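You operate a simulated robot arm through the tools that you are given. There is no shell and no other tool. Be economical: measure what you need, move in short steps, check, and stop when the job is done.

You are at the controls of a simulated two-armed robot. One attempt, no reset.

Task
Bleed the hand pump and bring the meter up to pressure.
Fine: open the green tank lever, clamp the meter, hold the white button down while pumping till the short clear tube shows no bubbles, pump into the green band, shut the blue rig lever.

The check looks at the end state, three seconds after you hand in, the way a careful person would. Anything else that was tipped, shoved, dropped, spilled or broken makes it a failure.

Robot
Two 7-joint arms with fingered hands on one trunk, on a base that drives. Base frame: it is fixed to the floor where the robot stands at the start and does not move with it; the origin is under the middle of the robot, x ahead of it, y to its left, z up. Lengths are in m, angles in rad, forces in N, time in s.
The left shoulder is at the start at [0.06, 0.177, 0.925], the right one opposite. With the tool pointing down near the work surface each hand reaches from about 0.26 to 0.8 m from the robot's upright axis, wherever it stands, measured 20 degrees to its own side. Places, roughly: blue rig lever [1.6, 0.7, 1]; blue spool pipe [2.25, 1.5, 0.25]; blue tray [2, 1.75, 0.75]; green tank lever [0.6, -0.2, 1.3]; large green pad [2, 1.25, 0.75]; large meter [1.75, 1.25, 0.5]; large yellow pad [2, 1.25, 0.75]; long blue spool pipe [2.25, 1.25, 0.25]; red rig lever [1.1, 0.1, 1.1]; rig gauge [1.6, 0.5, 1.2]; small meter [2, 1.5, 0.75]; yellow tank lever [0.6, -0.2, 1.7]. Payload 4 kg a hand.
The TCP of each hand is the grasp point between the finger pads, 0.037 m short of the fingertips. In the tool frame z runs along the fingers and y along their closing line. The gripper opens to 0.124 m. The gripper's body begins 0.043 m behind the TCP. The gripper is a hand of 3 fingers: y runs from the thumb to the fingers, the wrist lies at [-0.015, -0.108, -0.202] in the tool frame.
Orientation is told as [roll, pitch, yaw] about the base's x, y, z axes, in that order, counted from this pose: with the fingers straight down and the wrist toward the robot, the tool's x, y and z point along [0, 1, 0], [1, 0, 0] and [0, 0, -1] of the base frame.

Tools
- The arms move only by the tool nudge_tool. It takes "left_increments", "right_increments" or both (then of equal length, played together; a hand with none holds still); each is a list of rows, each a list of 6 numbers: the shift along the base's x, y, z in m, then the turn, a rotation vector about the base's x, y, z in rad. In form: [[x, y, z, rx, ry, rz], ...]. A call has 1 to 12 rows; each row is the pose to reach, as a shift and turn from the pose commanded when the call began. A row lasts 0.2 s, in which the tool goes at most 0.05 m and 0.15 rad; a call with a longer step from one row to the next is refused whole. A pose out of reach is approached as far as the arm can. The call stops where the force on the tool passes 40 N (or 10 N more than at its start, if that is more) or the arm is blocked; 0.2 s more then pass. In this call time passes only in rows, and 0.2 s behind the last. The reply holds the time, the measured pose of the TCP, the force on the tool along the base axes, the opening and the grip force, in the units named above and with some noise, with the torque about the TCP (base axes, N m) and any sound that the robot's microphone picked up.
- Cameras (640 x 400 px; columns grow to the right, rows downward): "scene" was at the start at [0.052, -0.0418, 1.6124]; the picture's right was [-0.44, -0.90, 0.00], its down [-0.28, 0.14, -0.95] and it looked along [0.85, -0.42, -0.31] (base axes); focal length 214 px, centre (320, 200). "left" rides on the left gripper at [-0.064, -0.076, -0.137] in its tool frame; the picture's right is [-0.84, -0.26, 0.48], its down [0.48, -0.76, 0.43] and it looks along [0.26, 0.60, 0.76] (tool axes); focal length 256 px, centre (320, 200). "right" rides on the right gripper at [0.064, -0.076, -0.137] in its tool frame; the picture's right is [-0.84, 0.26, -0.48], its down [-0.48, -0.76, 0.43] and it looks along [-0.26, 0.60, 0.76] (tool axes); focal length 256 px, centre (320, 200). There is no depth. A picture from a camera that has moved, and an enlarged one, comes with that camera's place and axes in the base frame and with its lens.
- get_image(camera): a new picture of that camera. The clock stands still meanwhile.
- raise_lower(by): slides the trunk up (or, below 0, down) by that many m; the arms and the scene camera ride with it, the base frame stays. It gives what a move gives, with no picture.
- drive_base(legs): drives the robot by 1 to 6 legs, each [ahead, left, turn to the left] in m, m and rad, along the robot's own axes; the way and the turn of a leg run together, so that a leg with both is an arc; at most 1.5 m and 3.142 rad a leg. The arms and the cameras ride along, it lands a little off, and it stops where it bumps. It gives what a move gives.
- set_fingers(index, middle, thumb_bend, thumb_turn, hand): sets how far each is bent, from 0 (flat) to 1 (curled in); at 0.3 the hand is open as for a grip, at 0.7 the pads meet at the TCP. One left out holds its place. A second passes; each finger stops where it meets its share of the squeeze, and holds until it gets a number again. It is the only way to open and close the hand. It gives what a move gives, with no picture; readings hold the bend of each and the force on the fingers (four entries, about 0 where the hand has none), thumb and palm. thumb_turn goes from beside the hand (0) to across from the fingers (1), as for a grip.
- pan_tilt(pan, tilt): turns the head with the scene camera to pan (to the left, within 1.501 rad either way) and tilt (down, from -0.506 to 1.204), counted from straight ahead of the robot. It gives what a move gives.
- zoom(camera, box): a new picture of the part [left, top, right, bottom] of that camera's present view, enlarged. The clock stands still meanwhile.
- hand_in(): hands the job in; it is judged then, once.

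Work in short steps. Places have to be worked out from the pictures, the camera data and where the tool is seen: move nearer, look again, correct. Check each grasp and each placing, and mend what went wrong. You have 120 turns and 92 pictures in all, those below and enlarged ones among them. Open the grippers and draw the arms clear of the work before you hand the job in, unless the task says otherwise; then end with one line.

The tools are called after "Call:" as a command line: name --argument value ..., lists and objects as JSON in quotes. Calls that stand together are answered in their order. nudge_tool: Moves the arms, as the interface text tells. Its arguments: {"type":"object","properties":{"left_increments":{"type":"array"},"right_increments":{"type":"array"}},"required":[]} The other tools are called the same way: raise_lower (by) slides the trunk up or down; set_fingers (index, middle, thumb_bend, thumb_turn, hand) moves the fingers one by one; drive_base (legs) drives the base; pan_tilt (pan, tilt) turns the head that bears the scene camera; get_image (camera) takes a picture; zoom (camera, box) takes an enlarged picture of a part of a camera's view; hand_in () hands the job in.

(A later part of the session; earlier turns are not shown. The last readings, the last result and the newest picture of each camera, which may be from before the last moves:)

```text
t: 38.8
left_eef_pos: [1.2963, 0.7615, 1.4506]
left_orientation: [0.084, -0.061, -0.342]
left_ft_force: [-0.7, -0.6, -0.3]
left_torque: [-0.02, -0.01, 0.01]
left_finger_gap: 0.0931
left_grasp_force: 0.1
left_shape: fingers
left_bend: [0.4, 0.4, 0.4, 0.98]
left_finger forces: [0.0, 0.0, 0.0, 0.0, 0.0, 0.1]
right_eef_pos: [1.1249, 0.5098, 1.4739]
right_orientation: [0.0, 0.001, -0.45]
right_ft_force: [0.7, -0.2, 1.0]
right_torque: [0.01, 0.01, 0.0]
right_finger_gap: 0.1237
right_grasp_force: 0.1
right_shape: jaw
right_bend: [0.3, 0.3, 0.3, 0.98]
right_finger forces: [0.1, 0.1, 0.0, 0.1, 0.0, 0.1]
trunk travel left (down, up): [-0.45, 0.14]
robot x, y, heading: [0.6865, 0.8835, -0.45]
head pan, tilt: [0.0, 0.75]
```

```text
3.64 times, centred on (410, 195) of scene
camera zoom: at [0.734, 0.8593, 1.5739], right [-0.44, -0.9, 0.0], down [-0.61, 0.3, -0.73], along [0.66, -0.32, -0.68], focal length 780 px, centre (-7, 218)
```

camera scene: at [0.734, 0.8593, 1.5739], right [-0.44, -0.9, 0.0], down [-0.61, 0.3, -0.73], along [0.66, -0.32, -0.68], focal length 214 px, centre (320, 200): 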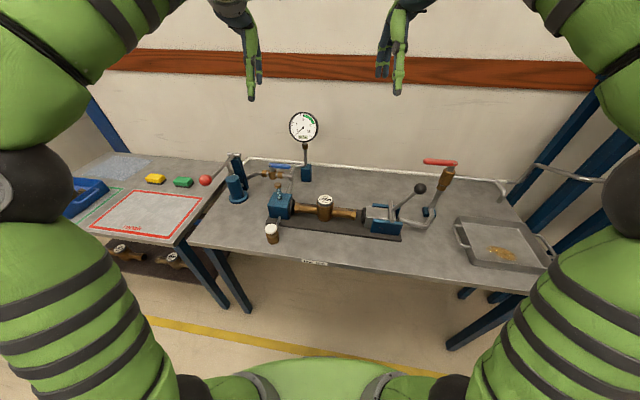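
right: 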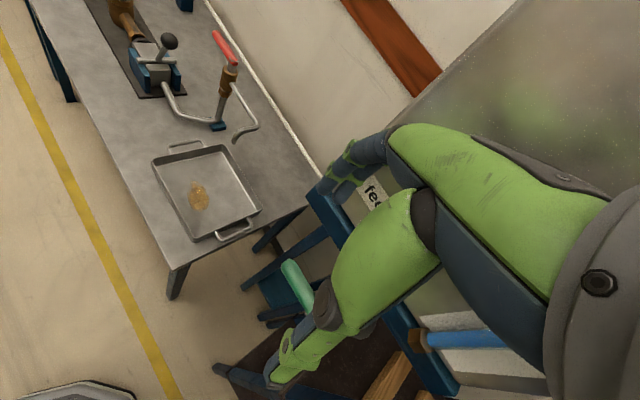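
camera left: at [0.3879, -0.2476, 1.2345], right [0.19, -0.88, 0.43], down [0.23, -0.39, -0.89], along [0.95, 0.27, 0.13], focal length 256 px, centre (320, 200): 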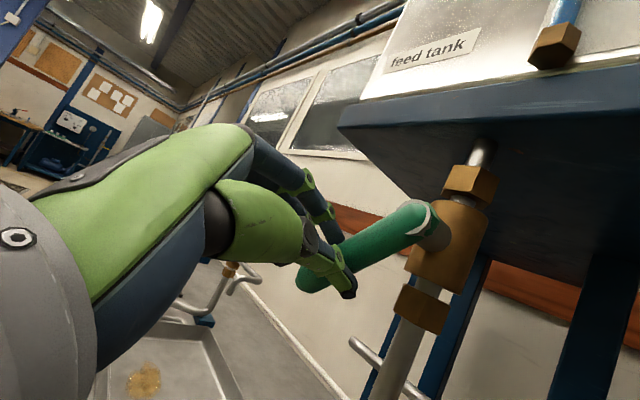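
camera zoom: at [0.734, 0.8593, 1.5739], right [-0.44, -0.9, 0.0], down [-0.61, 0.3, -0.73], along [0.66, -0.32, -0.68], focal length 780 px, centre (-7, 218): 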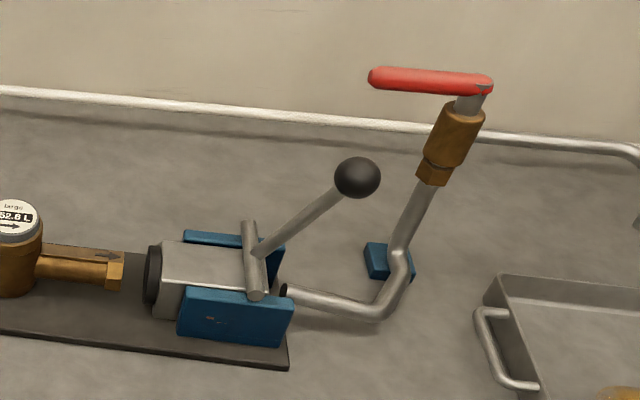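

I now have positions in wall coordinates (n into the wall, u left). The clamp ball is at n 0.869, u 0.738, z 1.084, which is world [1.104, 0.287, 1.084]. The pump ball is near n 0.93, u 1.525, z 1.076, and the white button near n 0.81, u 1.28, z 0.94. The meter isn't clamped yet. I'll bring the right hand, half closed, above the clamp ball.

Call:
set_fingers --hand "right" --index 0.45 --middle 0.45 --thumb_bend 0.45

Call:
nudge_tool --right_increments '[[-0.004, -0.045, -0.02, 0, 0, 0], [-0.009, -0.09, -0.04, 0, 0, 0], [-0.013, -0.135, -0.055, 0, 0, 0], [-0.018, -0.18, -0.07, 0, 0, 0], [-0.0214, -0.2233, -0.09, 0, 0, 0], [-0.0214, -0.2233, -0.14, 0, 0, 0], [-0.0214, -0.2233, -0.19, 0, 0, 0], [-0.0214, -0.2233, -0.24, 0, 0, 0], [-0.0214, -0.2233, -0.28, 0, 0, 0]]'

Call:
get_image --camera "right"

Call:
zoom --camera "scene" --box '[340, 110, 480, 250]'

```text
t: 39.8
left_eef_pos: [1.296, 0.7615, 1.4511]
left_orientation: [0.083, -0.062, -0.342]
left_ft_force: [-0.2, -0.2, -0.2]
left_torque: [0.03, 0.04, 0.02]
left_finger_gap: 0.093
left_grasp_force: 0.0
left_shape: fingers
left_bend: [0.4, 0.4, 0.4, 0.98]
left_finger forces: [0.0, 0.0, 0.1, 0.0, 0.1, 0.0]
right_eef_pos: [1.1242, 0.5111, 1.4748]
right_orientation: [-0.001, -0.002, -0.451]
right_ft_force: [-0.7, 0.1, 0.5]
right_torque: [0.0, -0.02, -0.05]
right_finger_gap: 0.0783
right_grasp_force: 0.0
right_shape: fingers
right_bend: [0.45, 0.45, 0.45, 0.98]
right_finger forces: [0.0, 0.1, 0.1, 0.1, 0.0, 0.0]
trunk travel left (down, up): [-0.45, 0.14]
robot x, y, heading: [0.6855, 0.8856, -0.446]
head pan, tilt: [0.0, 0.75]
```

```text
t: 41.8
left_eef_pos: [1.2969, 0.7611, 1.4517]
left_orientation: [0.084, -0.062, -0.342]
left_ft_force: [-0.3, -0.2, -0.3]
left_torque: [0.0, 0.03, 0.01]
left_finger_gap: 0.0932
left_grasp_force: 0.0
left_shape: fingers
left_bend: [0.4, 0.4, 0.4, 0.98]
left_finger forces: [0.0, 0.0, 0.1, 0.1, 0.0, 0.0]
right_eef_pos: [1.103, 0.2871, 1.1941]
right_orientation: [0.0, 0.0, -0.451]
right_ft_force: [0.6, -0.1, -0.6]
right_torque: [0.0, 0.0, 0.0]
right_finger_gap: 0.0783
right_grasp_force: 0.2
right_shape: fingers
right_bend: [0.45, 0.45, 0.45, 0.98]
right_finger forces: [0.0, 0.0, 0.1, 0.1, 0.0, 0.0]
trunk travel left (down, up): [-0.45, 0.14]
robot x, y, heading: [0.6851, 0.8822, -0.453]
head pan, tilt: [0.0, 0.75]
```

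```text
64 pictures are left
camera right: at [1.0615, 0.3765, 1.328], right [-0.13, -0.87, 0.48], down [-0.89, -0.1, -0.43], along [0.43, -0.49, -0.76], focal length 256 px, centre (320, 200)
```

right: 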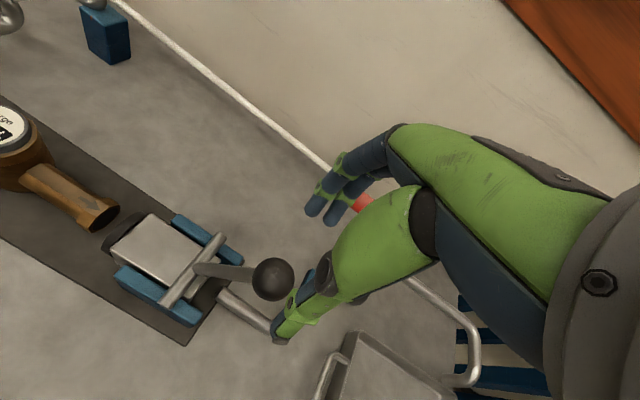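

```text
2.86 times, centred on (410, 180) of scene
camera zoom: at [0.7335, 0.8593, 1.5739], right [-0.44, -0.9, 0.0], down [-0.61, 0.3, -0.73], along [0.66, -0.32, -0.68], focal length 613 px, centre (63, 257)
```

zoom: 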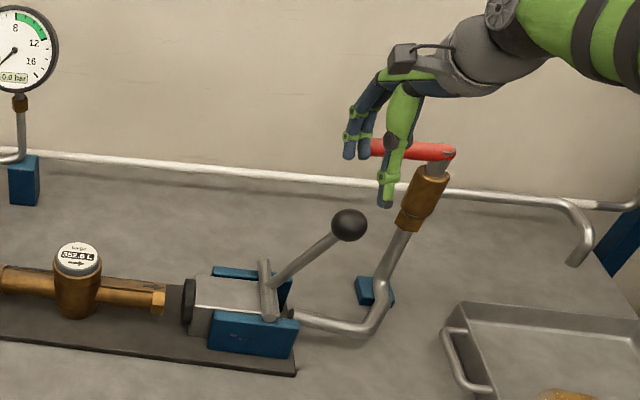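

The wrist camera confirms the ball under the TCP at about [1.107, 0.287]. Descending around it and closing gently.

Call:
nudge_tool --right_increments '[[0.001, 0, -0.04, 0, 0, 0], [0.002, 0, -0.08, 0, 0, 0], [0.003, 0, -0.107, 0, 0, 0]]'

Call:
set_fingers --hand "right" --index 0.65 --middle 0.65 --thumb_bend 0.65

Call:
get_image --camera "right"

```text
t: 42.6
left_eef_pos: [1.2963, 0.7599, 1.4522]
left_orientation: [0.084, -0.062, -0.342]
left_ft_force: [0.6, 0.3, 0.2]
left_torque: [-0.01, 0.03, 0.04]
left_finger_gap: 0.0929
left_grasp_force: 0.0
left_shape: fingers
left_bend: [0.4, 0.4, 0.4, 0.98]
left_finger forces: [0.0, 0.0, 0.0, 0.0, 0.1, 0.0]
right_eef_pos: [1.1067, 0.2857, 1.0876]
right_orientation: [-0.001, 0.0, -0.451]
right_ft_force: [0.7, 0.2, 0.5]
right_torque: [-0.02, -0.01, -0.02]
right_finger_gap: 0.0778
right_grasp_force: 0.0
right_shape: fingers
right_bend: [0.45, 0.45, 0.45, 0.98]
right_finger forces: [0.1, 0.1, 0.1, 0.1, 0.0, 0.0]
trunk travel left (down, up): [-0.45, 0.14]
robot x, y, heading: [0.6873, 0.8832, -0.452]
head pan, tilt: [0.0, 0.75]
```

```text
t: 43.6
left_eef_pos: [1.2932, 0.7625, 1.4537]
left_orientation: [0.085, -0.065, -0.342]
left_ft_force: [-0.5, -0.6, 0.0]
left_torque: [0.01, -0.02, 0.01]
left_finger_gap: 0.0935
left_grasp_force: 0.1
left_shape: fingers
left_bend: [0.4, 0.4, 0.4, 0.98]
left_finger forces: [0.0, 0.0, 0.0, 0.0, 0.0, 0.0]
right_eef_pos: [1.1032, 0.2873, 1.0885]
right_orientation: [0.0, 0.002, -0.45]
right_ft_force: [-25.4, 14.8, -0.2]
right_torque: [0.02, 0.06, 0.13]
right_finger_gap: 0.0392
right_grasp_force: 16.0
right_shape: fingers
right_bend: [0.63, 0.65, 0.57, 0.96]
right_finger forces: [2.5, 0.1, 0.0, 0.0, 29.9, 0.1]
trunk travel left (down, up): [-0.45, 0.14]
robot x, y, heading: [0.6871, 0.8843, -0.455]
head pan, tilt: [0.0, 0.75]
```

```text
62 pictures are left
camera right: at [1.0621, 0.3781, 1.2239], right [-0.13, -0.87, 0.48], down [-0.9, -0.1, -0.43], along [0.43, -0.49, -0.76], focal length 256 px, centre (320, 200)
```

right: 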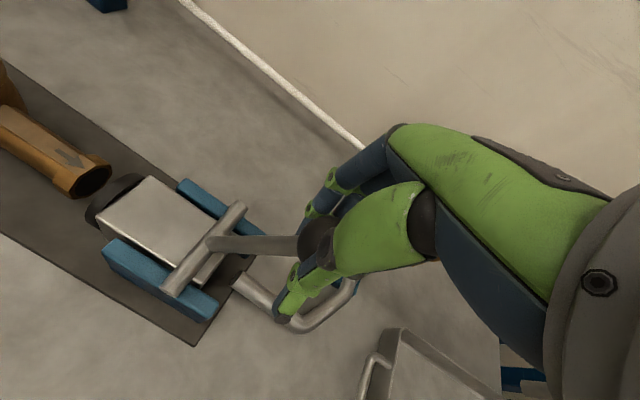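

The ball is held, with the thumb pressing harder because the ball sits a bit toward it. I'll recentre slightly and swing the lever left along its arc to upright, watching force and the jaw.

Call:
nudge_tool --right_increments '[[-0.006, 0.003, 0, 0, 0, 0], [0.0015, 0.018, 0.008, 0, 0, 0], [0.0085, 0.032, 0.013, 0, 0, 0], [0.016, 0.047, 0.015, 0, 0, 0], [0.022, 0.0615, 0.016, 0, 0, 0]]'

Call:
get_image --camera "right"

```text
t: 44.8
left_eef_pos: [1.2981, 0.7616, 1.4511]
left_orientation: [0.084, -0.061, -0.342]
left_ft_force: [1.1, -0.1, 0.7]
left_torque: [0.01, 0.04, 0.01]
left_finger_gap: 0.093
left_grasp_force: 0.0
left_shape: fingers
left_bend: [0.4, 0.4, 0.4, 0.98]
left_finger forces: [0.1, 0.1, 0.0, 0.0, 0.0, 0.0]
right_eef_pos: [1.1297, 0.347, 1.1038]
right_orientation: [0.0, -0.004, -0.452]
right_ft_force: [8.4, -9.1, 5.6]
right_torque: [-0.54, -0.19, -0.17]
right_finger_gap: 0.032
right_grasp_force: 13.9
right_shape: fingers
right_bend: [0.58, 0.63, 0.64, 0.97]
right_finger forces: [11.0, 12.0, 0.0, 0.0, 5.3, 0.0]
trunk travel left (down, up): [-0.45, 0.14]
robot x, y, heading: [0.6873, 0.888, -0.457]
head pan, tilt: [0.0, 0.75]
```

```text
61 pictures are left
camera right: at [1.0881, 0.4378, 1.2394], right [-0.14, -0.86, 0.48], down [-0.89, -0.1, -0.44], along [0.43, -0.49, -0.76], focal length 256 px, centre (320, 200)
```

right: 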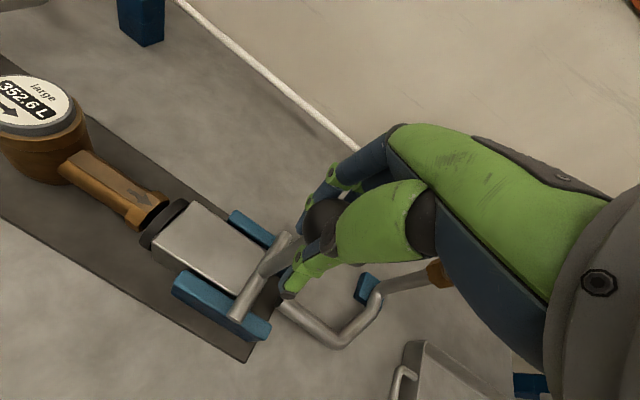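

The lever is upright and the jaw has slid left up to the meter flange. Continuing leftward along the arc to lock.

Call:
nudge_tool --right_increments '[[0.0075, 0.015, -0.001, 0, 0, 0], [0.015, 0.0306, -0.004, 0, 0, 0], [0.022, 0.045, -0.01, 0, 0, 0], [0.029, 0.0594, -0.017, 0, 0, 0]]'

Call:
get_image --camera "right"

Call:
zoom --camera "scene" --box '[300, 120, 440, 250]'

```text
t: 45.8
left_eef_pos: [1.2974, 0.757, 1.4507]
left_orientation: [0.086, -0.059, -0.343]
left_ft_force: [0.6, 0.3, -0.2]
left_torque: [-0.01, 0.05, 0.0]
left_finger_gap: 0.0933
left_grasp_force: 0.2
left_shape: fingers
left_bend: [0.4, 0.4, 0.4, 0.98]
left_finger forces: [0.1, 0.0, 0.1, 0.0, 0.1, 0.0]
right_eef_pos: [1.1586, 0.4034, 1.0858]
right_orientation: [0.0, 0.002, -0.456]
right_ft_force: [20.9, -31.7, 4.2]
right_torque: [-1.88, 1.33, -0.46]
right_finger_gap: 0.0445
right_grasp_force: 43.6
right_shape: fingers
right_bend: [0.49, 0.62, 0.65, 0.97]
right_finger forces: [39.3, 48.0, 0.0, 0.0, 0.0, 0.0]
trunk travel left (down, up): [-0.45, 0.14]
robot x, y, heading: [0.6872, 0.8845, -0.45]
head pan, tilt: [0.0, 0.75]
```

```text
60 pictures are left
camera right: at [1.1176, 0.494, 1.2205], right [-0.14, -0.87, 0.48], down [-0.9, -0.1, -0.43], along [0.42, -0.49, -0.76], focal length 256 px, centre (320, 200)
```

right: 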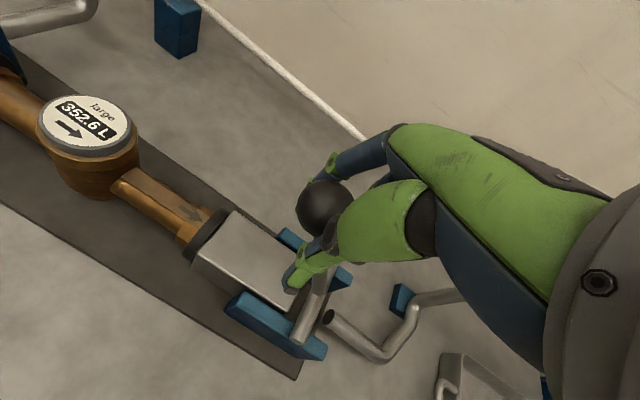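

```text
3.08 times, centred on (370, 185) of scene
camera zoom: at [0.7356, 0.8564, 1.5737], right [-0.44, -0.9, 0.0], down [-0.61, 0.3, -0.73], along [0.66, -0.32, -0.68], focal length 660 px, centre (166, 246)
```

zoom: 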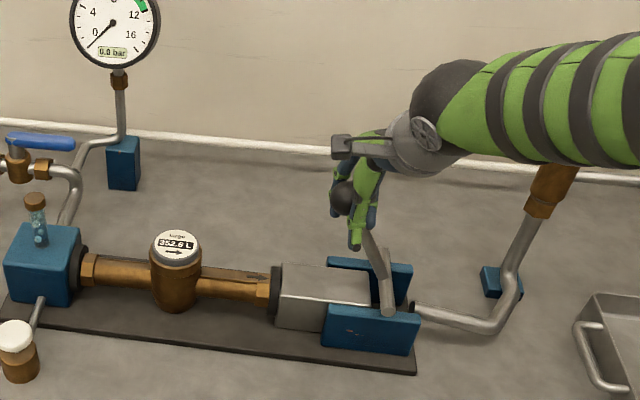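

The jaw now presses on the meter and the lever leans left. The fingers bear all the load, so the ball sits toward the wall side of the grip. I'll shift toward the wall a little, then push further left to find the stop.

Call:
nudge_tool --right_increments '[[0.011, -0.005, 0, 0, 0, 0], [0.0175, 0.0085, -0.007, 0, 0, 0], [0.023, 0.02, -0.015, 0, 0, 0], [0.028, 0.031, -0.024, 0, 0, 0]]'

Call:
get_image --camera "right"

Call:
zoom --camera "scene" --box '[300, 120, 440, 250]'

```text
t: 46.4
left_eef_pos: [1.2947, 0.7569, 1.4516]
left_orientation: [0.084, -0.062, -0.347]
left_ft_force: [0.3, -0.9, 0.1]
left_torque: [0.02, 0.05, -0.02]
left_finger_gap: 0.0932
left_grasp_force: 0.0
left_shape: fingers
left_bend: [0.4, 0.4, 0.4, 0.98]
left_finger forces: [0.1, 0.0, 0.0, 0.0, 0.1, 0.0]
right_eef_pos: [1.1652, 0.3935, 1.0842]
right_orientation: [-0.012, 0.001, -0.472]
right_ft_force: [-4.7, -28.0, 10.6]
right_torque: [-0.95, 0.43, -0.56]
right_finger_gap: 0.0279
right_grasp_force: 21.6
right_shape: fingers
right_bend: [0.58, 0.72, 0.65, 0.97]
right_finger forces: [10.8, 32.0, 0.1, 0.0, 0.6, 0.1]
trunk travel left (down, up): [-0.45, 0.14]
robot x, y, heading: [0.6884, 0.8812, -0.455]
head pan, tilt: [0.0, 0.75]
stopped in row 2 (right hand): the force on the tool passed its limit at 55 N (the readings are from after the stop); the commanded pose is now the measured one
```

```text
58 pictures are left
camera right: at [1.1264, 0.4863, 1.2177], right [-0.15, -0.86, 0.49], down [-0.9, -0.09, -0.43], along [0.41, -0.51, -0.76], focal length 256 px, centre (320, 200)
```

right: 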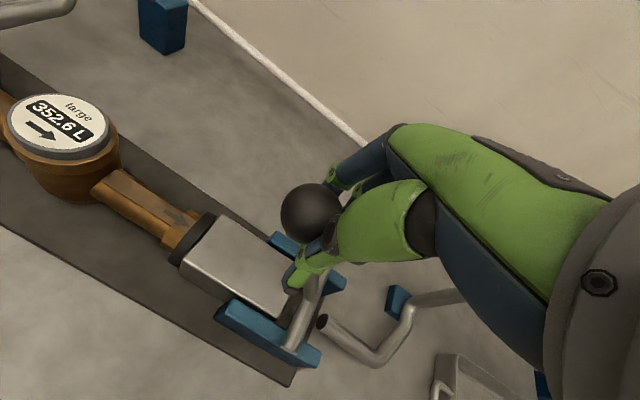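

```text
3.08 times, centred on (370, 185) of scene
camera zoom: at [0.7331, 0.8569, 1.5739], right [-0.44, -0.9, 0.0], down [-0.61, 0.3, -0.73], along [0.66, -0.32, -0.68], focal length 660 px, centre (166, 246)
```

zoom: 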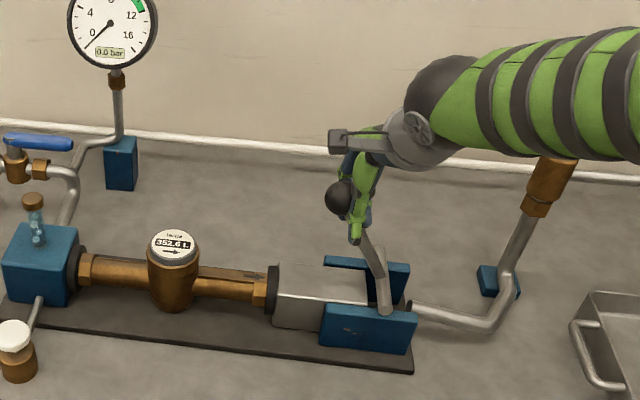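

The lever met a hard stop (55 N), leaning left about as far as it leaned right before. I'll open the hand, lift away, and inspect whether the clamp stays.

Call:
set_fingers --hand "right" --index 0.4 --middle 0.4 --thumb_bend 0.4

Call:
nudge_tool --right_increments '[[-0.005, 0.002, 0.04, 0, 0, 0], [-0.01, 0.005, 0.08, 0, 0, 0], [-0.01, 0.005, 0.13, 0, 0, 0]]'

Call:
zoom --camera "scene" --box '[300, 120, 440, 250]'

```text
t: 47.4
left_eef_pos: [1.2909, 0.7578, 1.4522]
left_orientation: [0.087, -0.063, -0.344]
left_ft_force: [0.2, 0.5, -0.1]
left_torque: [0.01, -0.01, 0.02]
left_finger_gap: 0.093
left_grasp_force: 0.1
left_shape: fingers
left_bend: [0.4, 0.4, 0.4, 0.98]
left_finger forces: [0.1, 0.0, 0.0, 0.0, 0.0, 0.0]
right_eef_pos: [1.1636, 0.3984, 1.083]
right_orientation: [-0.006, 0.002, -0.469]
right_ft_force: [-26.2, -26.3, 11.8]
right_torque: [-0.86, 0.53, -0.75]
right_finger_gap: 0.0932
right_grasp_force: 18.6
right_shape: fingers
right_bend: [0.4, 0.79, 0.4, 0.97]
right_finger forces: [0.0, 36.6, 0.0, 0.0, 0.0, 0.0]
trunk travel left (down, up): [-0.45, 0.14]
robot x, y, heading: [0.6887, 0.885, -0.451]
head pan, tilt: [0.0, 0.75]
```

```text
t: 48.2
left_eef_pos: [1.2941, 0.7602, 1.4534]
left_orientation: [0.082, -0.063, -0.342]
left_ft_force: [0.2, 0.2, 1.0]
left_torque: [0.0, -0.06, -0.02]
left_finger_gap: 0.0933
left_grasp_force: 0.0
left_shape: fingers
left_bend: [0.4, 0.4, 0.4, 0.98]
left_finger forces: [0.0, 0.0, 0.0, 0.1, 0.0, 0.0]
right_eef_pos: [1.158, 0.4091, 1.2138]
right_orientation: [-0.007, 0.002, -0.462]
right_ft_force: [1.1, 0.7, 0.8]
right_torque: [-0.03, 0.0, 0.0]
right_finger_gap: 0.0933
right_grasp_force: 0.0
right_shape: fingers
right_bend: [0.4, 0.4, 0.4, 0.98]
right_finger forces: [0.0, 0.0, 0.0, 0.0, 0.1, 0.1]
trunk travel left (down, up): [-0.45, 0.14]
robot x, y, heading: [0.6869, 0.8838, -0.453]
head pan, tilt: [0.0, 0.75]
```

```text
3.08 times, centred on (370, 185) of scene
camera zoom: at [0.7323, 0.8599, 1.5738], right [-0.44, -0.9, 0.0], down [-0.61, 0.3, -0.73], along [0.66, -0.32, -0.68], focal length 660 px, centre (166, 246)
```

zoom: 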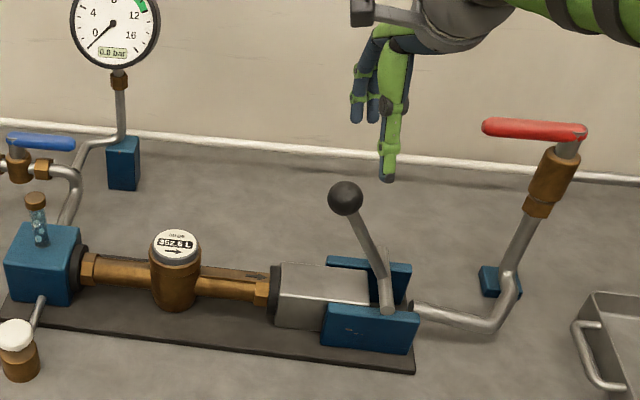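

The clamp stays and the flange is closed up. I'll verify it is at its stop by pushing the ball left again with closed fingers from its right side.

Call:
set_fingers --hand "right" --index 0.68 --middle 0.68 --thumb_bend 0.68

Call:
nudge_tool --right_increments '[[0.0025, -0.036, 0, 0, 0, 0], [0.005, -0.073, -0.0, 0, 0, 0], [0.005, -0.073, -0.05, 0, 0, 0], [0.005, -0.073, -0.1, 0, 0, 0], [0.005, -0.073, -0.12, 0, 0, 0]]'

Call:
nudge_tool --right_increments '[[0.0065, 0.0135, 0, 0, 0, 0], [0.013, 0.027, -0.003, 0, 0, 0], [0.0174, 0.036, -0.006, 0, 0, 0], [0.0218, 0.045, -0.01, 0, 0, 0]]'

Call:
zoom --camera "scene" --box '[300, 120, 440, 250]'

```text
t: 49.2
left_eef_pos: [1.2952, 0.7598, 1.4525]
left_orientation: [0.082, -0.061, -0.344]
left_ft_force: [0.0, 0.8, 0.3]
left_torque: [0.02, 0.03, 0.0]
left_finger_gap: 0.0931
left_grasp_force: 0.1
left_shape: fingers
left_bend: [0.4, 0.4, 0.4, 0.98]
left_finger forces: [0.0, 0.0, 0.1, 0.0, 0.0, 0.0]
right_eef_pos: [1.1574, 0.4078, 1.2128]
right_orientation: [-0.009, 0.002, -0.461]
right_ft_force: [0.0, 0.6, 0.0]
right_torque: [0.01, -0.02, 0.02]
right_finger_gap: 0.0069
right_grasp_force: 0.0
right_shape: fingers
right_bend: [0.68, 0.68, 0.68, 0.98]
right_finger forces: [0.0, 0.1, 0.0, 0.0, 0.0, 0.0]
trunk travel left (down, up): [-0.45, 0.14]
robot x, y, heading: [0.6844, 0.8846, -0.456]
head pan, tilt: [0.0, 0.75]
```

```text
t: 50.4
left_eef_pos: [1.2935, 0.7599, 1.4522]
left_orientation: [0.084, -0.06, -0.343]
left_ft_force: [-0.7, -0.3, 0.9]
left_torque: [-0.01, 0.04, -0.01]
left_finger_gap: 0.0928
left_grasp_force: 0.1
left_shape: fingers
left_bend: [0.4, 0.4, 0.4, 0.98]
left_finger forces: [0.1, 0.1, 0.1, 0.0, 0.0, 0.0]
right_eef_pos: [1.1612, 0.3335, 1.0935]
right_orientation: [-0.009, 0.002, -0.463]
right_ft_force: [0.2, -0.6, -0.3]
right_torque: [0.01, -0.03, 0.02]
right_finger_gap: 0.0072
right_grasp_force: 0.0
right_shape: fingers
right_bend: [0.68, 0.68, 0.68, 0.98]
right_finger forces: [0.0, 0.0, 0.0, 0.0, 0.1, 0.0]
trunk travel left (down, up): [-0.45, 0.14]
robot x, y, heading: [0.6859, 0.8843, -0.455]
head pan, tilt: [0.0, 0.75]
```

```text
t: 51.4
left_eef_pos: [1.2926, 0.7567, 1.4531]
left_orientation: [0.087, -0.063, -0.345]
left_ft_force: [0.2, -0.4, 0.4]
left_torque: [-0.01, 0.01, 0.03]
left_finger_gap: 0.0931
left_grasp_force: 0.1
left_shape: fingers
left_bend: [0.4, 0.4, 0.4, 0.98]
left_finger forces: [0.1, 0.0, 0.1, 0.0, 0.0, 0.0]
right_eef_pos: [1.1813, 0.3748, 1.0853]
right_orientation: [-0.008, -0.005, -0.468]
right_ft_force: [-6.8, -15.7, 17.7]
right_torque: [-0.29, 0.33, 0.11]
right_finger_gap: 0.0099
right_grasp_force: 11.5
right_shape: fingers
right_bend: [0.68, 0.68, 0.68, 1.0]
right_finger forces: [0.0, 0.0, 0.0, 0.0, 22.3, 0.0]
trunk travel left (down, up): [-0.45, 0.14]
robot x, y, heading: [0.6855, 0.8784, -0.456]
head pan, tilt: [0.0, 0.75]
```

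```text
3.08 times, centred on (370, 185) of scene
camera zoom: at [0.7306, 0.8585, 1.5743], right [-0.44, -0.9, 0.0], down [-0.61, 0.3, -0.73], along [0.66, -0.32, -0.68], focal length 660 px, centre (166, 246)
```

zoom: 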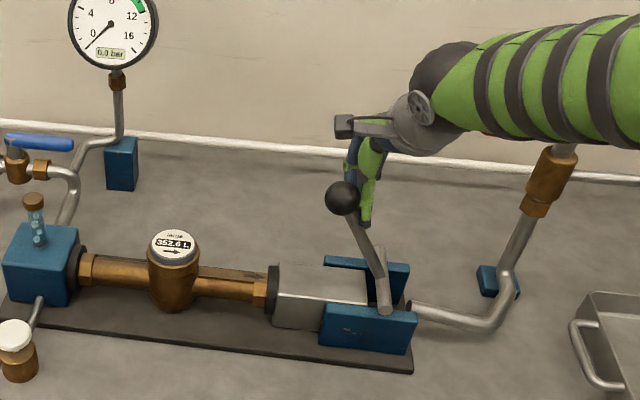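

The ball doesn't budge at about 24 N, so the clamp is fully shut. Withdrawing the right hand upward and driving the base 0.2 m left, so the left hand reaches the pump and the right the button.

Call:
nudge_tool --right_increments '[[-0.012, -0.026, 0.01, 0, 0, 0], [-0.015, -0.026, 0.06, 0, 0, 0], [-0.02, -0.02, 0.11, 0, 0, 0], [-0.03, -0.01, 0.16, 0, 0, 0], [-0.04, 0.0, 0.2, 0, 0, 0]]'

Call:
drive_base --legs '[[0.0, 0.2, 0]]'

Call:
get_image --camera "scene"

Call:
zoom --camera "scene" --box '[220, 90, 420, 250]'

```text
refused: row 3 steps farther than a row can; nothing moved
```

```text
t: 52.2
left_eef_pos: [1.2986, 0.767, 1.4535]
left_orientation: [0.084, -0.063, -0.35]
left_ft_force: [0.0, -1.4, 0.6]
left_torque: [0.03, 0.01, -0.04]
left_finger_gap: 0.093
left_grasp_force: 0.0
left_shape: fingers
left_bend: [0.4, 0.4, 0.4, 0.98]
left_finger forces: [0.0, 0.0, 0.1, 0.0, 0.0, 0.1]
right_eef_pos: [1.1822, 0.3763, 1.085]
right_orientation: [-0.014, -0.004, -0.484]
right_ft_force: [-7.5, -12.8, 7.6]
right_torque: [-0.31, 0.28, 0.13]
right_finger_gap: 0.0118
right_grasp_force: 8.2
right_shape: fingers
right_bend: [0.68, 0.68, 0.67, 1.0]
right_finger forces: [0.0, 0.0, 0.1, 0.0, 16.7, 0.0]
trunk travel left (down, up): [-0.45, 0.14]
robot x, y, heading: [0.695, 0.8947, -0.461]
head pan, tilt: [0.0, 0.75]
stopped in leg 1: the force on the tool passed its limit at 46 N (the readings are from after the stop); the commanded pose is now the measured one
```

```text
54 pictures are left
camera scene: at [0.737, 0.87, 1.5738], right [-0.44, -0.9, 0.0], down [-0.61, 0.3, -0.73], along [0.66, -0.32, -0.68], focal length 214 px, centre (320, 200)
```

scene: 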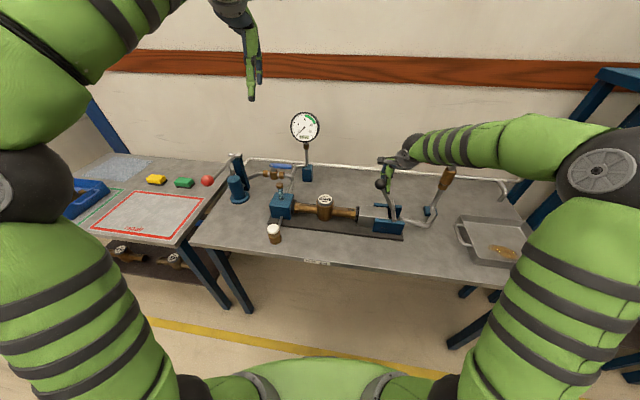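

```text
2.50 times, centred on (320, 170) of scene
camera zoom: at [0.737, 0.87, 1.5738], right [-0.44, -0.9, 0.0], down [-0.61, 0.3, -0.73], along [0.66, -0.32, -0.68], focal length 536 px, centre (320, 275)
```

zoom: 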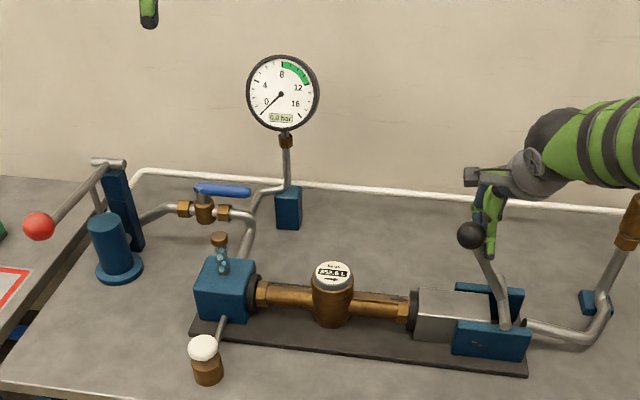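

My retreat was refused because of too long a step, and the drive pushed the hand against the stopped lever. The force cut-off caught it and everything looks intact. Backing off properly now.

Call:
nudge_tool --right_increments '[[-0.012, -0.026, 0.01, 0, 0, 0], [-0.012, -0.026, 0.055, 0, 0, 0], [-0.015, -0.022, 0.1, 0, 0, 0], [-0.02, -0.015, 0.145, 0, 0, 0], [-0.03, -0.01, 0.19, 0, 0, 0]]'

```text
t: 53.4
left_eef_pos: [1.2996, 0.7696, 1.4513]
left_orientation: [0.084, -0.064, -0.349]
left_ft_force: [0.3, 0.0, -0.5]
left_torque: [0.01, -0.02, -0.01]
left_finger_gap: 0.0932
left_grasp_force: 0.1
left_shape: fingers
left_bend: [0.4, 0.4, 0.4, 0.98]
left_finger forces: [0.1, 0.1, 0.0, 0.0, 0.0, 0.1]
right_eef_pos: [1.156, 0.3725, 1.2766]
right_orientation: [-0.013, -0.001, -0.476]
right_ft_force: [0.4, -0.6, -0.3]
right_torque: [-0.02, 0.02, 0.04]
right_finger_gap: 0.0071
right_grasp_force: 0.1
right_shape: fingers
right_bend: [0.68, 0.68, 0.68, 0.98]
right_finger forces: [0.0, 0.0, 0.0, 0.0, 0.1, 0.1]
trunk travel left (down, up): [-0.45, 0.14]
robot x, y, heading: [0.6917, 0.8959, -0.462]
head pan, tilt: [0.0, 0.75]
```

Hand is free and high. Now driving left and looking.

Call:
drive_base --legs '[[0.0, 0.2, 0.01]]'

Call:
get_image --camera "scene"

Call:
zoom --camera "scene" --box '[250, 100, 450, 250]'

```text
t: 55.0
left_eef_pos: [1.389, 0.956, 1.4525]
left_orientation: [0.084, -0.06, -0.34]
left_ft_force: [-0.3, 0.5, -0.6]
left_torque: [-0.04, 0.04, -0.03]
left_finger_gap: 0.093
left_grasp_force: 0.1
left_shape: fingers
left_bend: [0.4, 0.4, 0.4, 0.98]
left_finger forces: [0.0, 0.0, 0.0, 0.1, 0.1, 0.1]
right_eef_pos: [1.2482, 0.5563, 1.2746]
right_orientation: [-0.012, -0.003, -0.47]
right_ft_force: [0.3, 0.0, 0.1]
right_torque: [0.02, 0.03, 0.02]
right_finger_gap: 0.0073
right_grasp_force: 0.0
right_shape: fingers
right_bend: [0.68, 0.68, 0.68, 0.98]
right_finger forces: [0.0, 0.0, 0.0, 0.0, 0.1, 0.1]
trunk travel left (down, up): [-0.45, 0.14]
robot x, y, heading: [0.7786, 1.077, -0.447]
head pan, tilt: [0.0, 0.75]
```

```text
52 pictures are left
camera scene: at [0.8267, 1.0532, 1.5739], right [-0.43, -0.9, 0.0], down [-0.61, 0.3, -0.73], along [0.66, -0.32, -0.68], focal length 214 px, centre (320, 200)
```

scene: 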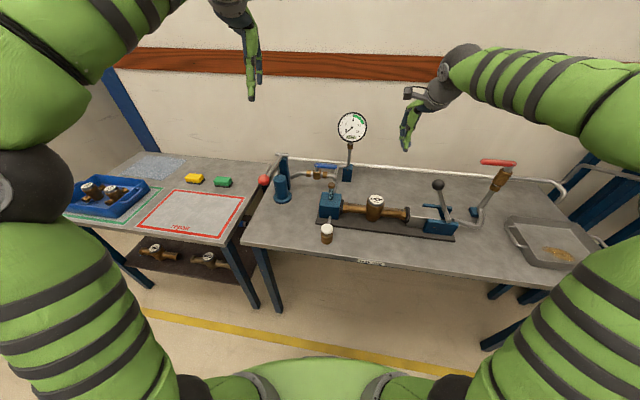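

```text
2.67 times, centred on (350, 175) of scene
camera zoom: at [0.8267, 1.0532, 1.5739], right [-0.43, -0.9, 0.0], down [-0.61, 0.3, -0.73], along [0.66, -0.32, -0.68], focal length 572 px, centre (240, 267)
```

zoom: 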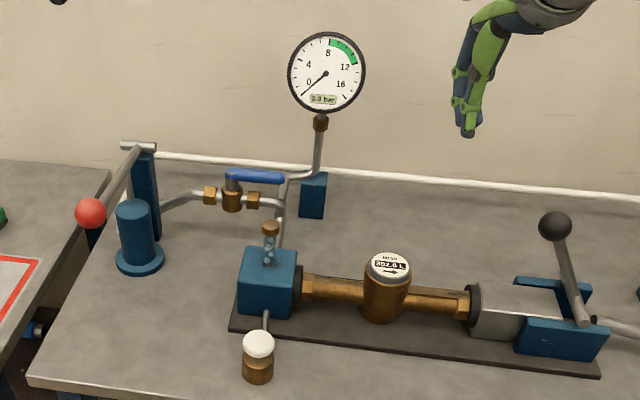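

Refined estimates: pump ball n≈0.917, u≈1.515, z≈1.083; button top n≈0.818, u≈1.282, z≈0.93. I'll bring the open left hand, pitched about 1 rad forward, to a spot just in front of and above the pump ball.

Call:
set_fingers --hand "left" --index 0.35 --middle 0.35 --thumb_bend 0.35

Call:
nudge_tool --left_increments '[[0.002, 0.006, -0.038, -0.064, -0.105, -0.014], [0.003, 0.012, -0.077, -0.129, -0.21, -0.027], [0.005, 0.018, -0.116, -0.193, -0.315, -0.041], [0.006, 0.025, -0.155, -0.257, -0.42, -0.055], [0.008, 0.031, -0.194, -0.322, -0.525, -0.069], [0.01, 0.037, -0.233, -0.386, -0.63, -0.082], [0.011, 0.043, -0.272, -0.45, -0.735, -0.096], [0.0127, 0.0494, -0.31, -0.515, -0.84, -0.11]]'

Call:
get_image --camera "left"

Call:
zoom --camera "scene" --box '[210, 100, 370, 250]'

```text
t: 56.0
left_eef_pos: [1.3875, 0.955, 1.4525]
left_orientation: [0.085, -0.062, -0.341]
left_ft_force: [-0.2, -0.2, -0.3]
left_torque: [-0.01, 0.03, 0.02]
left_finger_gap: 0.1082
left_grasp_force: 0.1
left_shape: fingers
left_bend: [0.35, 0.35, 0.35, 0.98]
left_finger forces: [0.0, 0.0, 0.0, 0.0, 0.0, 0.0]
right_eef_pos: [1.2477, 0.5551, 1.2746]
right_orientation: [-0.016, -0.005, -0.471]
right_ft_force: [0.4, -0.2, 0.2]
right_torque: [0.03, 0.01, 0.0]
right_finger_gap: 0.0069
right_grasp_force: 0.1
right_shape: fingers
right_bend: [0.68, 0.68, 0.68, 0.98]
right_finger forces: [0.1, 0.0, 0.0, 0.0, 0.0, 0.0]
trunk travel left (down, up): [-0.45, 0.14]
robot x, y, heading: [0.7796, 1.0748, -0.452]
head pan, tilt: [0.0, 0.75]
```

```text
t: 57.8
left_eef_pos: [1.3991, 0.9976, 1.1791]
left_orientation: [-0.112, -0.907, -0.344]
left_ft_force: [0.5, 0.2, 0.3]
left_torque: [0.0, 0.01, 0.02]
left_finger_gap: 0.1086
left_grasp_force: 0.1
left_shape: fingers
left_bend: [0.35, 0.35, 0.35, 0.98]
left_finger forces: [0.0, 0.1, 0.0, 0.0, 0.1, 0.1]
left hand out of reach, approached as far as the arm can: row 8
right_eef_pos: [1.2478, 0.5547, 1.276]
right_orientation: [-0.015, -0.004, -0.471]
right_ft_force: [0.8, 0.1, -0.3]
right_torque: [-0.01, 0.02, 0.0]
right_finger_gap: 0.0074
right_grasp_force: 0.0
right_shape: fingers
right_bend: [0.68, 0.68, 0.68, 0.98]
right_finger forces: [0.1, 0.1, 0.0, 0.0, 0.1, 0.0]
trunk travel left (down, up): [-0.45, 0.14]
robot x, y, heading: [0.7801, 1.075, -0.448]
head pan, tilt: [0.0, 0.75]
```

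```text
50 pictures are left
camera left: at [1.2331, 1.0048, 1.2084], right [-0.16, -0.88, -0.44], down [0.07, 0.44, -0.9], along [0.98, -0.17, -0.01], focal length 256 px, centre (320, 200)
```

left: 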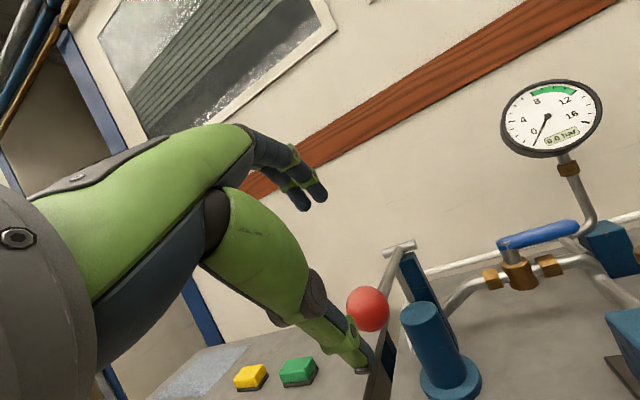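

```text
2.67 times, centred on (290, 175) of scene
camera zoom: at [0.8256, 1.0521, 1.5739], right [-0.43, -0.9, 0.0], down [-0.61, 0.3, -0.73], along [0.66, -0.32, -0.68], focal length 572 px, centre (400, 267)
```

zoom: 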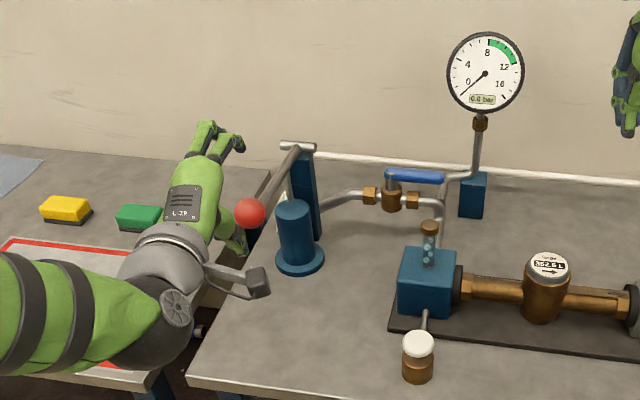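

The wrist camera agrees: ball at about [1.49, 0.965, 1.083]. I'll advance along the tool direction so the ball ends between the fingers (above) and thumb (below).

Call:
nudge_tool --left_increments '[[0.023, -0.008, -0.024, 0, 0, 0], [0.045, -0.016, -0.048, 0, 0, 0], [0.068, -0.024, -0.072, 0, 0, 0], [0.088, -0.031, -0.096, 0, 0, 0]]'

Call:
get_image --camera "left"

Call:
zoom --camera "scene" --box '[210, 100, 370, 250]'

```text
t: 58.8
left_eef_pos: [1.4433, 0.9861, 1.136]
left_orientation: [-0.109, -0.905, -0.352]
left_ft_force: [0.5, 0.2, -0.3]
left_torque: [-0.04, -0.02, -0.02]
left_finger_gap: 0.1084
left_grasp_force: 0.1
left_shape: fingers
left_bend: [0.35, 0.35, 0.35, 0.98]
left_finger forces: [0.1, 0.1, 0.1, 0.1, 0.1, 0.0]
left hand out of reach, approached as far as the arm can: row 2, 3, 4
right_eef_pos: [1.2468, 0.5584, 1.2771]
right_orientation: [-0.015, -0.004, -0.47]
right_ft_force: [-0.2, 0.2, 0.3]
right_torque: [-0.01, -0.05, -0.03]
right_finger_gap: 0.0074
right_grasp_force: 0.0
right_shape: fingers
right_bend: [0.68, 0.68, 0.68, 0.98]
right_finger forces: [0.0, 0.0, 0.0, 0.1, 0.1, 0.0]
trunk travel left (down, up): [-0.45, 0.14]
robot x, y, heading: [0.7793, 1.0757, -0.447]
head pan, tilt: [0.0, 0.75]
```

```text
48 pictures are left
camera left: at [1.277, 0.9938, 1.1654], right [-0.17, -0.88, -0.44], down [0.07, 0.44, -0.9], along [0.98, -0.18, -0.02], focal length 256 px, centre (320, 200)
```

left: 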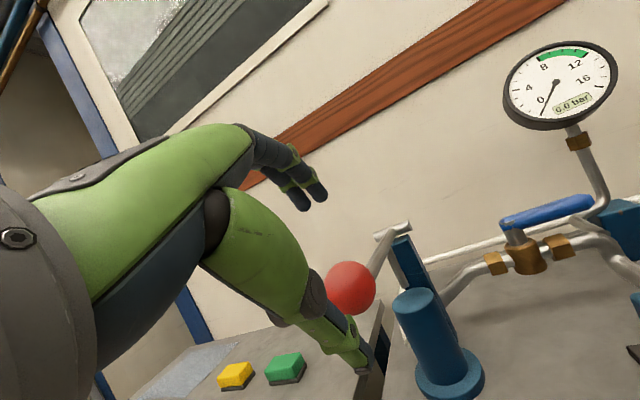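

```text
2.67 times, centred on (290, 175) of scene
camera zoom: at [0.8262, 1.0552, 1.574], right [-0.43, -0.9, 0.0], down [-0.61, 0.29, -0.73], along [0.66, -0.32, -0.68], focal length 572 px, centre (400, 267)
```

zoom: 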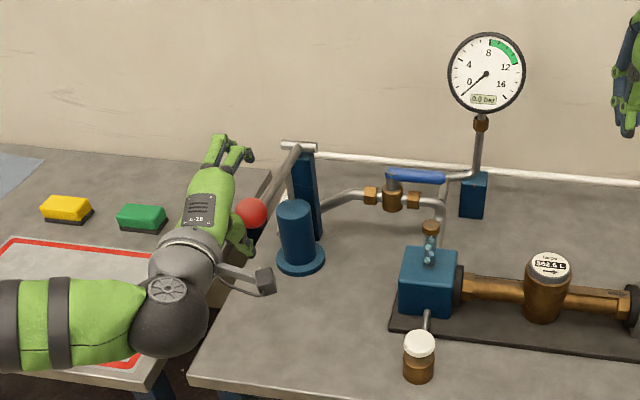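

The arm is too folded at this pitch. Backing the base 0.12 m should let it extend, then I'll reach forward again.

Call:
drive_base --legs '[[-0.12, 0.0, 0]]'

Call:
nudge_tool --left_increments '[[0.036, -0.017, -0.01, 0, 0, 0], [0.072, -0.034, -0.02, 0, 0, 0], [0.108, -0.05, -0.03, 0, 0, 0], [0.135, -0.064, -0.04, 0, 0, 0]]'

```text
t: 60.0
left_eef_pos: [1.335, 1.0355, 1.1354]
left_orientation: [-0.106, -0.905, -0.354]
left_ft_force: [0.4, -0.6, 0.1]
left_torque: [-0.01, -0.02, -0.03]
left_finger_gap: 0.1084
left_grasp_force: 0.1
left_shape: fingers
left_bend: [0.35, 0.35, 0.35, 0.98]
left_finger forces: [0.0, 0.0, 0.0, 0.1, 0.0, 0.0]
right_eef_pos: [1.1384, 0.6078, 1.2764]
right_orientation: [-0.015, -0.002, -0.469]
right_ft_force: [0.2, -0.5, -0.3]
right_torque: [0.01, 0.01, -0.02]
right_finger_gap: 0.0073
right_grasp_force: 0.1
right_shape: fingers
right_bend: [0.68, 0.68, 0.68, 0.98]
right_finger forces: [0.0, 0.0, 0.1, 0.0, 0.0, 0.0]
trunk travel left (down, up): [-0.45, 0.14]
robot x, y, heading: [0.6668, 1.1275, -0.45]
head pan, tilt: [0.0, 0.75]
```

```text
t: 61.0
left_eef_pos: [1.3992, 1.0127, 1.1466]
left_orientation: [-0.102, -0.9, -0.356]
left_ft_force: [0.1, 0.0, -0.8]
left_torque: [0.02, -0.03, 0.04]
left_finger_gap: 0.1082
left_grasp_force: 0.1
left_shape: fingers
left_bend: [0.35, 0.35, 0.35, 0.98]
left_finger forces: [0.0, 0.0, 0.0, 0.1, 0.1, 0.0]
left hand out of reach, approached as far as the arm can: row 1, 2, 3, 4
right_eef_pos: [1.1389, 0.6076, 1.2763]
right_orientation: [-0.012, -0.003, -0.468]
right_ft_force: [0.0, -0.2, 0.1]
right_torque: [0.01, -0.08, -0.01]
right_finger_gap: 0.0074
right_grasp_force: 0.0
right_shape: fingers
right_bend: [0.68, 0.68, 0.68, 0.98]
right_finger forces: [0.0, 0.0, 0.0, 0.0, 0.0, 0.1]
trunk travel left (down, up): [-0.45, 0.14]
robot x, y, heading: [0.6709, 1.1284, -0.451]
head pan, tilt: [0.0, 0.75]
```

Limit is likely wrist flexion: at the tank lever the hand was about 0.36 m above the shoulder, and here it's only 0.16 m. I'll raise both hands and then lower the trunk 0.2 m.

Call:
nudge_tool --left_increments '[[0, 0, 0.04, 0, 0, 0], [0, 0, 0.08, 0, 0, 0], [0, 0, 0.12, 0, 0, 0], [0, 0, 0.15, 0, 0, 0]]' --right_increments '[[0, 0, 0.04, 0, 0, 0], [0, 0, 0.08, 0, 0, 0], [0, 0, 0.12, 0, 0, 0], [0, 0, 0.15, 0, 0, 0]]'

Call:
raise_lower --by -0.2

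```text
t: 62.0
left_eef_pos: [1.402, 1.0109, 1.2988]
left_orientation: [-0.104, -0.903, -0.355]
left_ft_force: [-0.3, 0.2, 0.0]
left_torque: [-0.02, 0.01, 0.04]
left_finger_gap: 0.1084
left_grasp_force: 0.1
left_shape: fingers
left_bend: [0.35, 0.35, 0.35, 0.98]
left_finger forces: [0.0, 0.0, 0.0, 0.1, 0.0, 0.0]
right_eef_pos: [1.1404, 0.6082, 1.4261]
right_orientation: [-0.014, -0.002, -0.467]
right_ft_force: [0.9, -0.3, -0.1]
right_torque: [0.01, 0.03, -0.03]
right_finger_gap: 0.0073
right_grasp_force: 0.1
right_shape: fingers
right_bend: [0.68, 0.68, 0.68, 0.98]
right_finger forces: [0.0, 0.1, 0.0, 0.0, 0.0, 0.0]
trunk travel left (down, up): [-0.45, 0.14]
robot x, y, heading: [0.673, 1.1245, -0.446]
head pan, tilt: [0.0, 0.75]
```

```text
t: 64.2
left_eef_pos: [1.4018, 1.0107, 1.0975]
left_orientation: [-0.105, -0.901, -0.356]
left_ft_force: [-0.5, 0.6, -0.2]
left_torque: [-0.03, 0.01, -0.02]
left_finger_gap: 0.1088
left_grasp_force: 0.1
left_shape: fingers
left_bend: [0.35, 0.35, 0.35, 0.98]
left_finger forces: [0.0, 0.1, 0.1, 0.0, 0.1, 0.1]
right_eef_pos: [1.1388, 0.6077, 1.2258]
right_orientation: [-0.013, -0.004, -0.469]
right_ft_force: [-0.9, 0.7, 0.4]
right_torque: [0.01, -0.02, 0.0]
right_finger_gap: 0.0075
right_grasp_force: 0.0
right_shape: fingers
right_bend: [0.68, 0.68, 0.68, 0.98]
right_finger forces: [0.1, 0.1, 0.0, 0.0, 0.0, 0.0]
trunk travel left (down, up): [-0.25, 0.34]
robot x, y, heading: [0.6722, 1.1277, -0.447]
head pan, tilt: [0.0, 0.75]
```

Position is now n 0.823, u 1.52, z 1.098. I'll rise 7 cm then approach the ball along the tool axis (forward-down).

Call:
nudge_tool --left_increments '[[0, 0, 0.035, 0, 0, 0], [0, 0, 0.067, 0, 0, 0], [0.022, -0.0115, 0.046, 0, 0, 0], [0.044, -0.023, 0.025, 0, 0, 0], [0.066, -0.034, 0.004, 0, 0, 0], [0.086, -0.044, -0.014, 0, 0, 0]]'

Call:
get_image --camera "left"

Call:
get_image --camera "scene"

```text
t: 65.6
left_eef_pos: [1.4889, 0.9664, 1.0843]
left_orientation: [-0.104, -0.903, -0.355]
left_ft_force: [-0.2, 0.1, 0.2]
left_torque: [-0.01, -0.01, 0.05]
left_finger_gap: 0.1085
left_grasp_force: 0.1
left_shape: fingers
left_bend: [0.35, 0.35, 0.35, 0.98]
left_finger forces: [0.0, 0.0, 0.0, 0.0, 0.0, 0.0]
right_eef_pos: [1.1409, 0.6079, 1.2264]
right_orientation: [-0.014, -0.001, -0.469]
right_ft_force: [-1.0, -0.3, 0.3]
right_torque: [0.0, -0.01, 0.0]
right_finger_gap: 0.0071
right_grasp_force: 0.0
right_shape: fingers
right_bend: [0.68, 0.68, 0.68, 0.98]
right_finger forces: [0.0, 0.1, 0.0, 0.0, 0.0, 0.1]
trunk travel left (down, up): [-0.25, 0.34]
robot x, y, heading: [0.6729, 1.1247, -0.446]
head pan, tilt: [0.0, 0.75]
```

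```text
46 pictures are left
camera left: at [1.3217, 0.9747, 1.1137], right [-0.17, -0.88, -0.44], down [0.06, 0.44, -0.9], along [0.98, -0.18, -0.02], focal length 256 px, centre (320, 200)
```

left: 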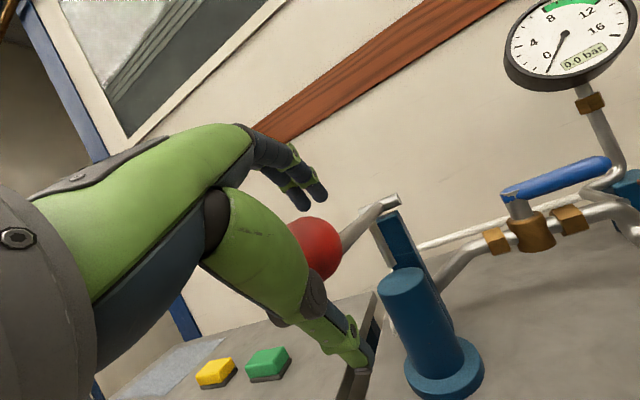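

```text
45 pictures are left
camera scene: at [0.7184, 1.104, 1.3739], right [-0.43, -0.9, 0.0], down [-0.61, 0.3, -0.73], along [0.66, -0.32, -0.68], focal length 214 px, centre (320, 200)
```

scene: 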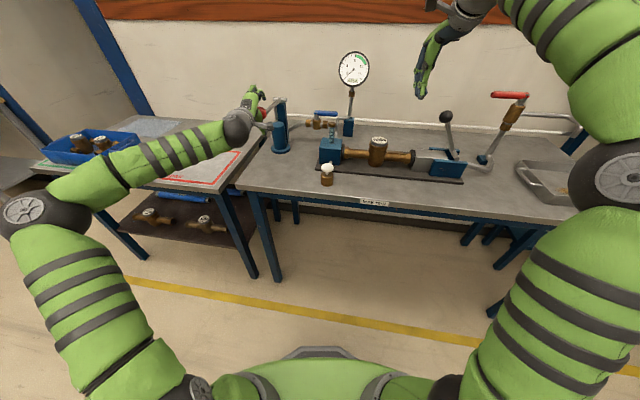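

The ball is right at the TCP. Closing the left hand around it.

Call:
set_fingers --hand "left" --index 0.62 --middle 0.62 --thumb_bend 0.6

Call:
get_image --camera "left"

```text
t: 66.6
left_eef_pos: [1.4874, 0.9668, 1.0841]
left_orientation: [-0.106, -0.899, -0.356]
left_ft_force: [-12.7, 4.4, -13.7]
left_torque: [-0.01, -0.12, -0.12]
left_finger_gap: 0.0498
left_grasp_force: 12.2
left_shape: fingers
left_bend: [0.59, 0.62, 0.55, 0.97]
left_finger forces: [3.0, 0.0, 0.0, 0.0, 21.7, 0.1]
right_eef_pos: [1.1394, 0.6097, 1.2259]
right_orientation: [-0.014, -0.004, -0.47]
right_ft_force: [0.2, -0.5, -0.9]
right_torque: [0.0, 0.0, 0.03]
right_finger_gap: 0.007
right_grasp_force: 0.2
right_shape: fingers
right_bend: [0.68, 0.68, 0.68, 0.98]
right_finger forces: [0.0, 0.0, 0.0, 0.1, 0.1, 0.0]
trunk travel left (down, up): [-0.25, 0.34]
robot x, y, heading: [0.6735, 1.1288, -0.445]
head pan, tilt: [0.0, 0.75]
```

```text
44 pictures are left
camera left: at [1.321, 0.975, 1.1134], right [-0.17, -0.88, -0.44], down [0.06, 0.44, -0.9], along [0.98, -0.18, -0.02], focal length 256 px, centre (320, 200)
```

left: 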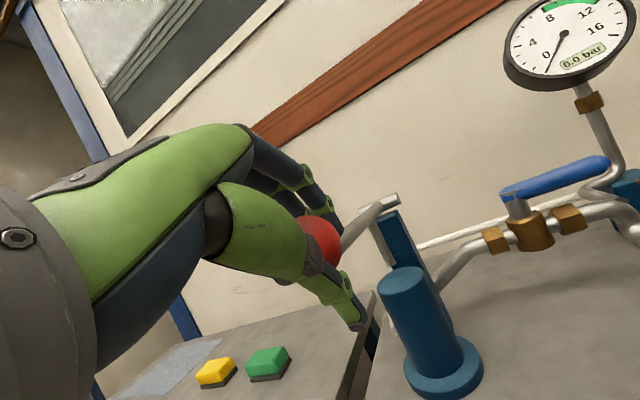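

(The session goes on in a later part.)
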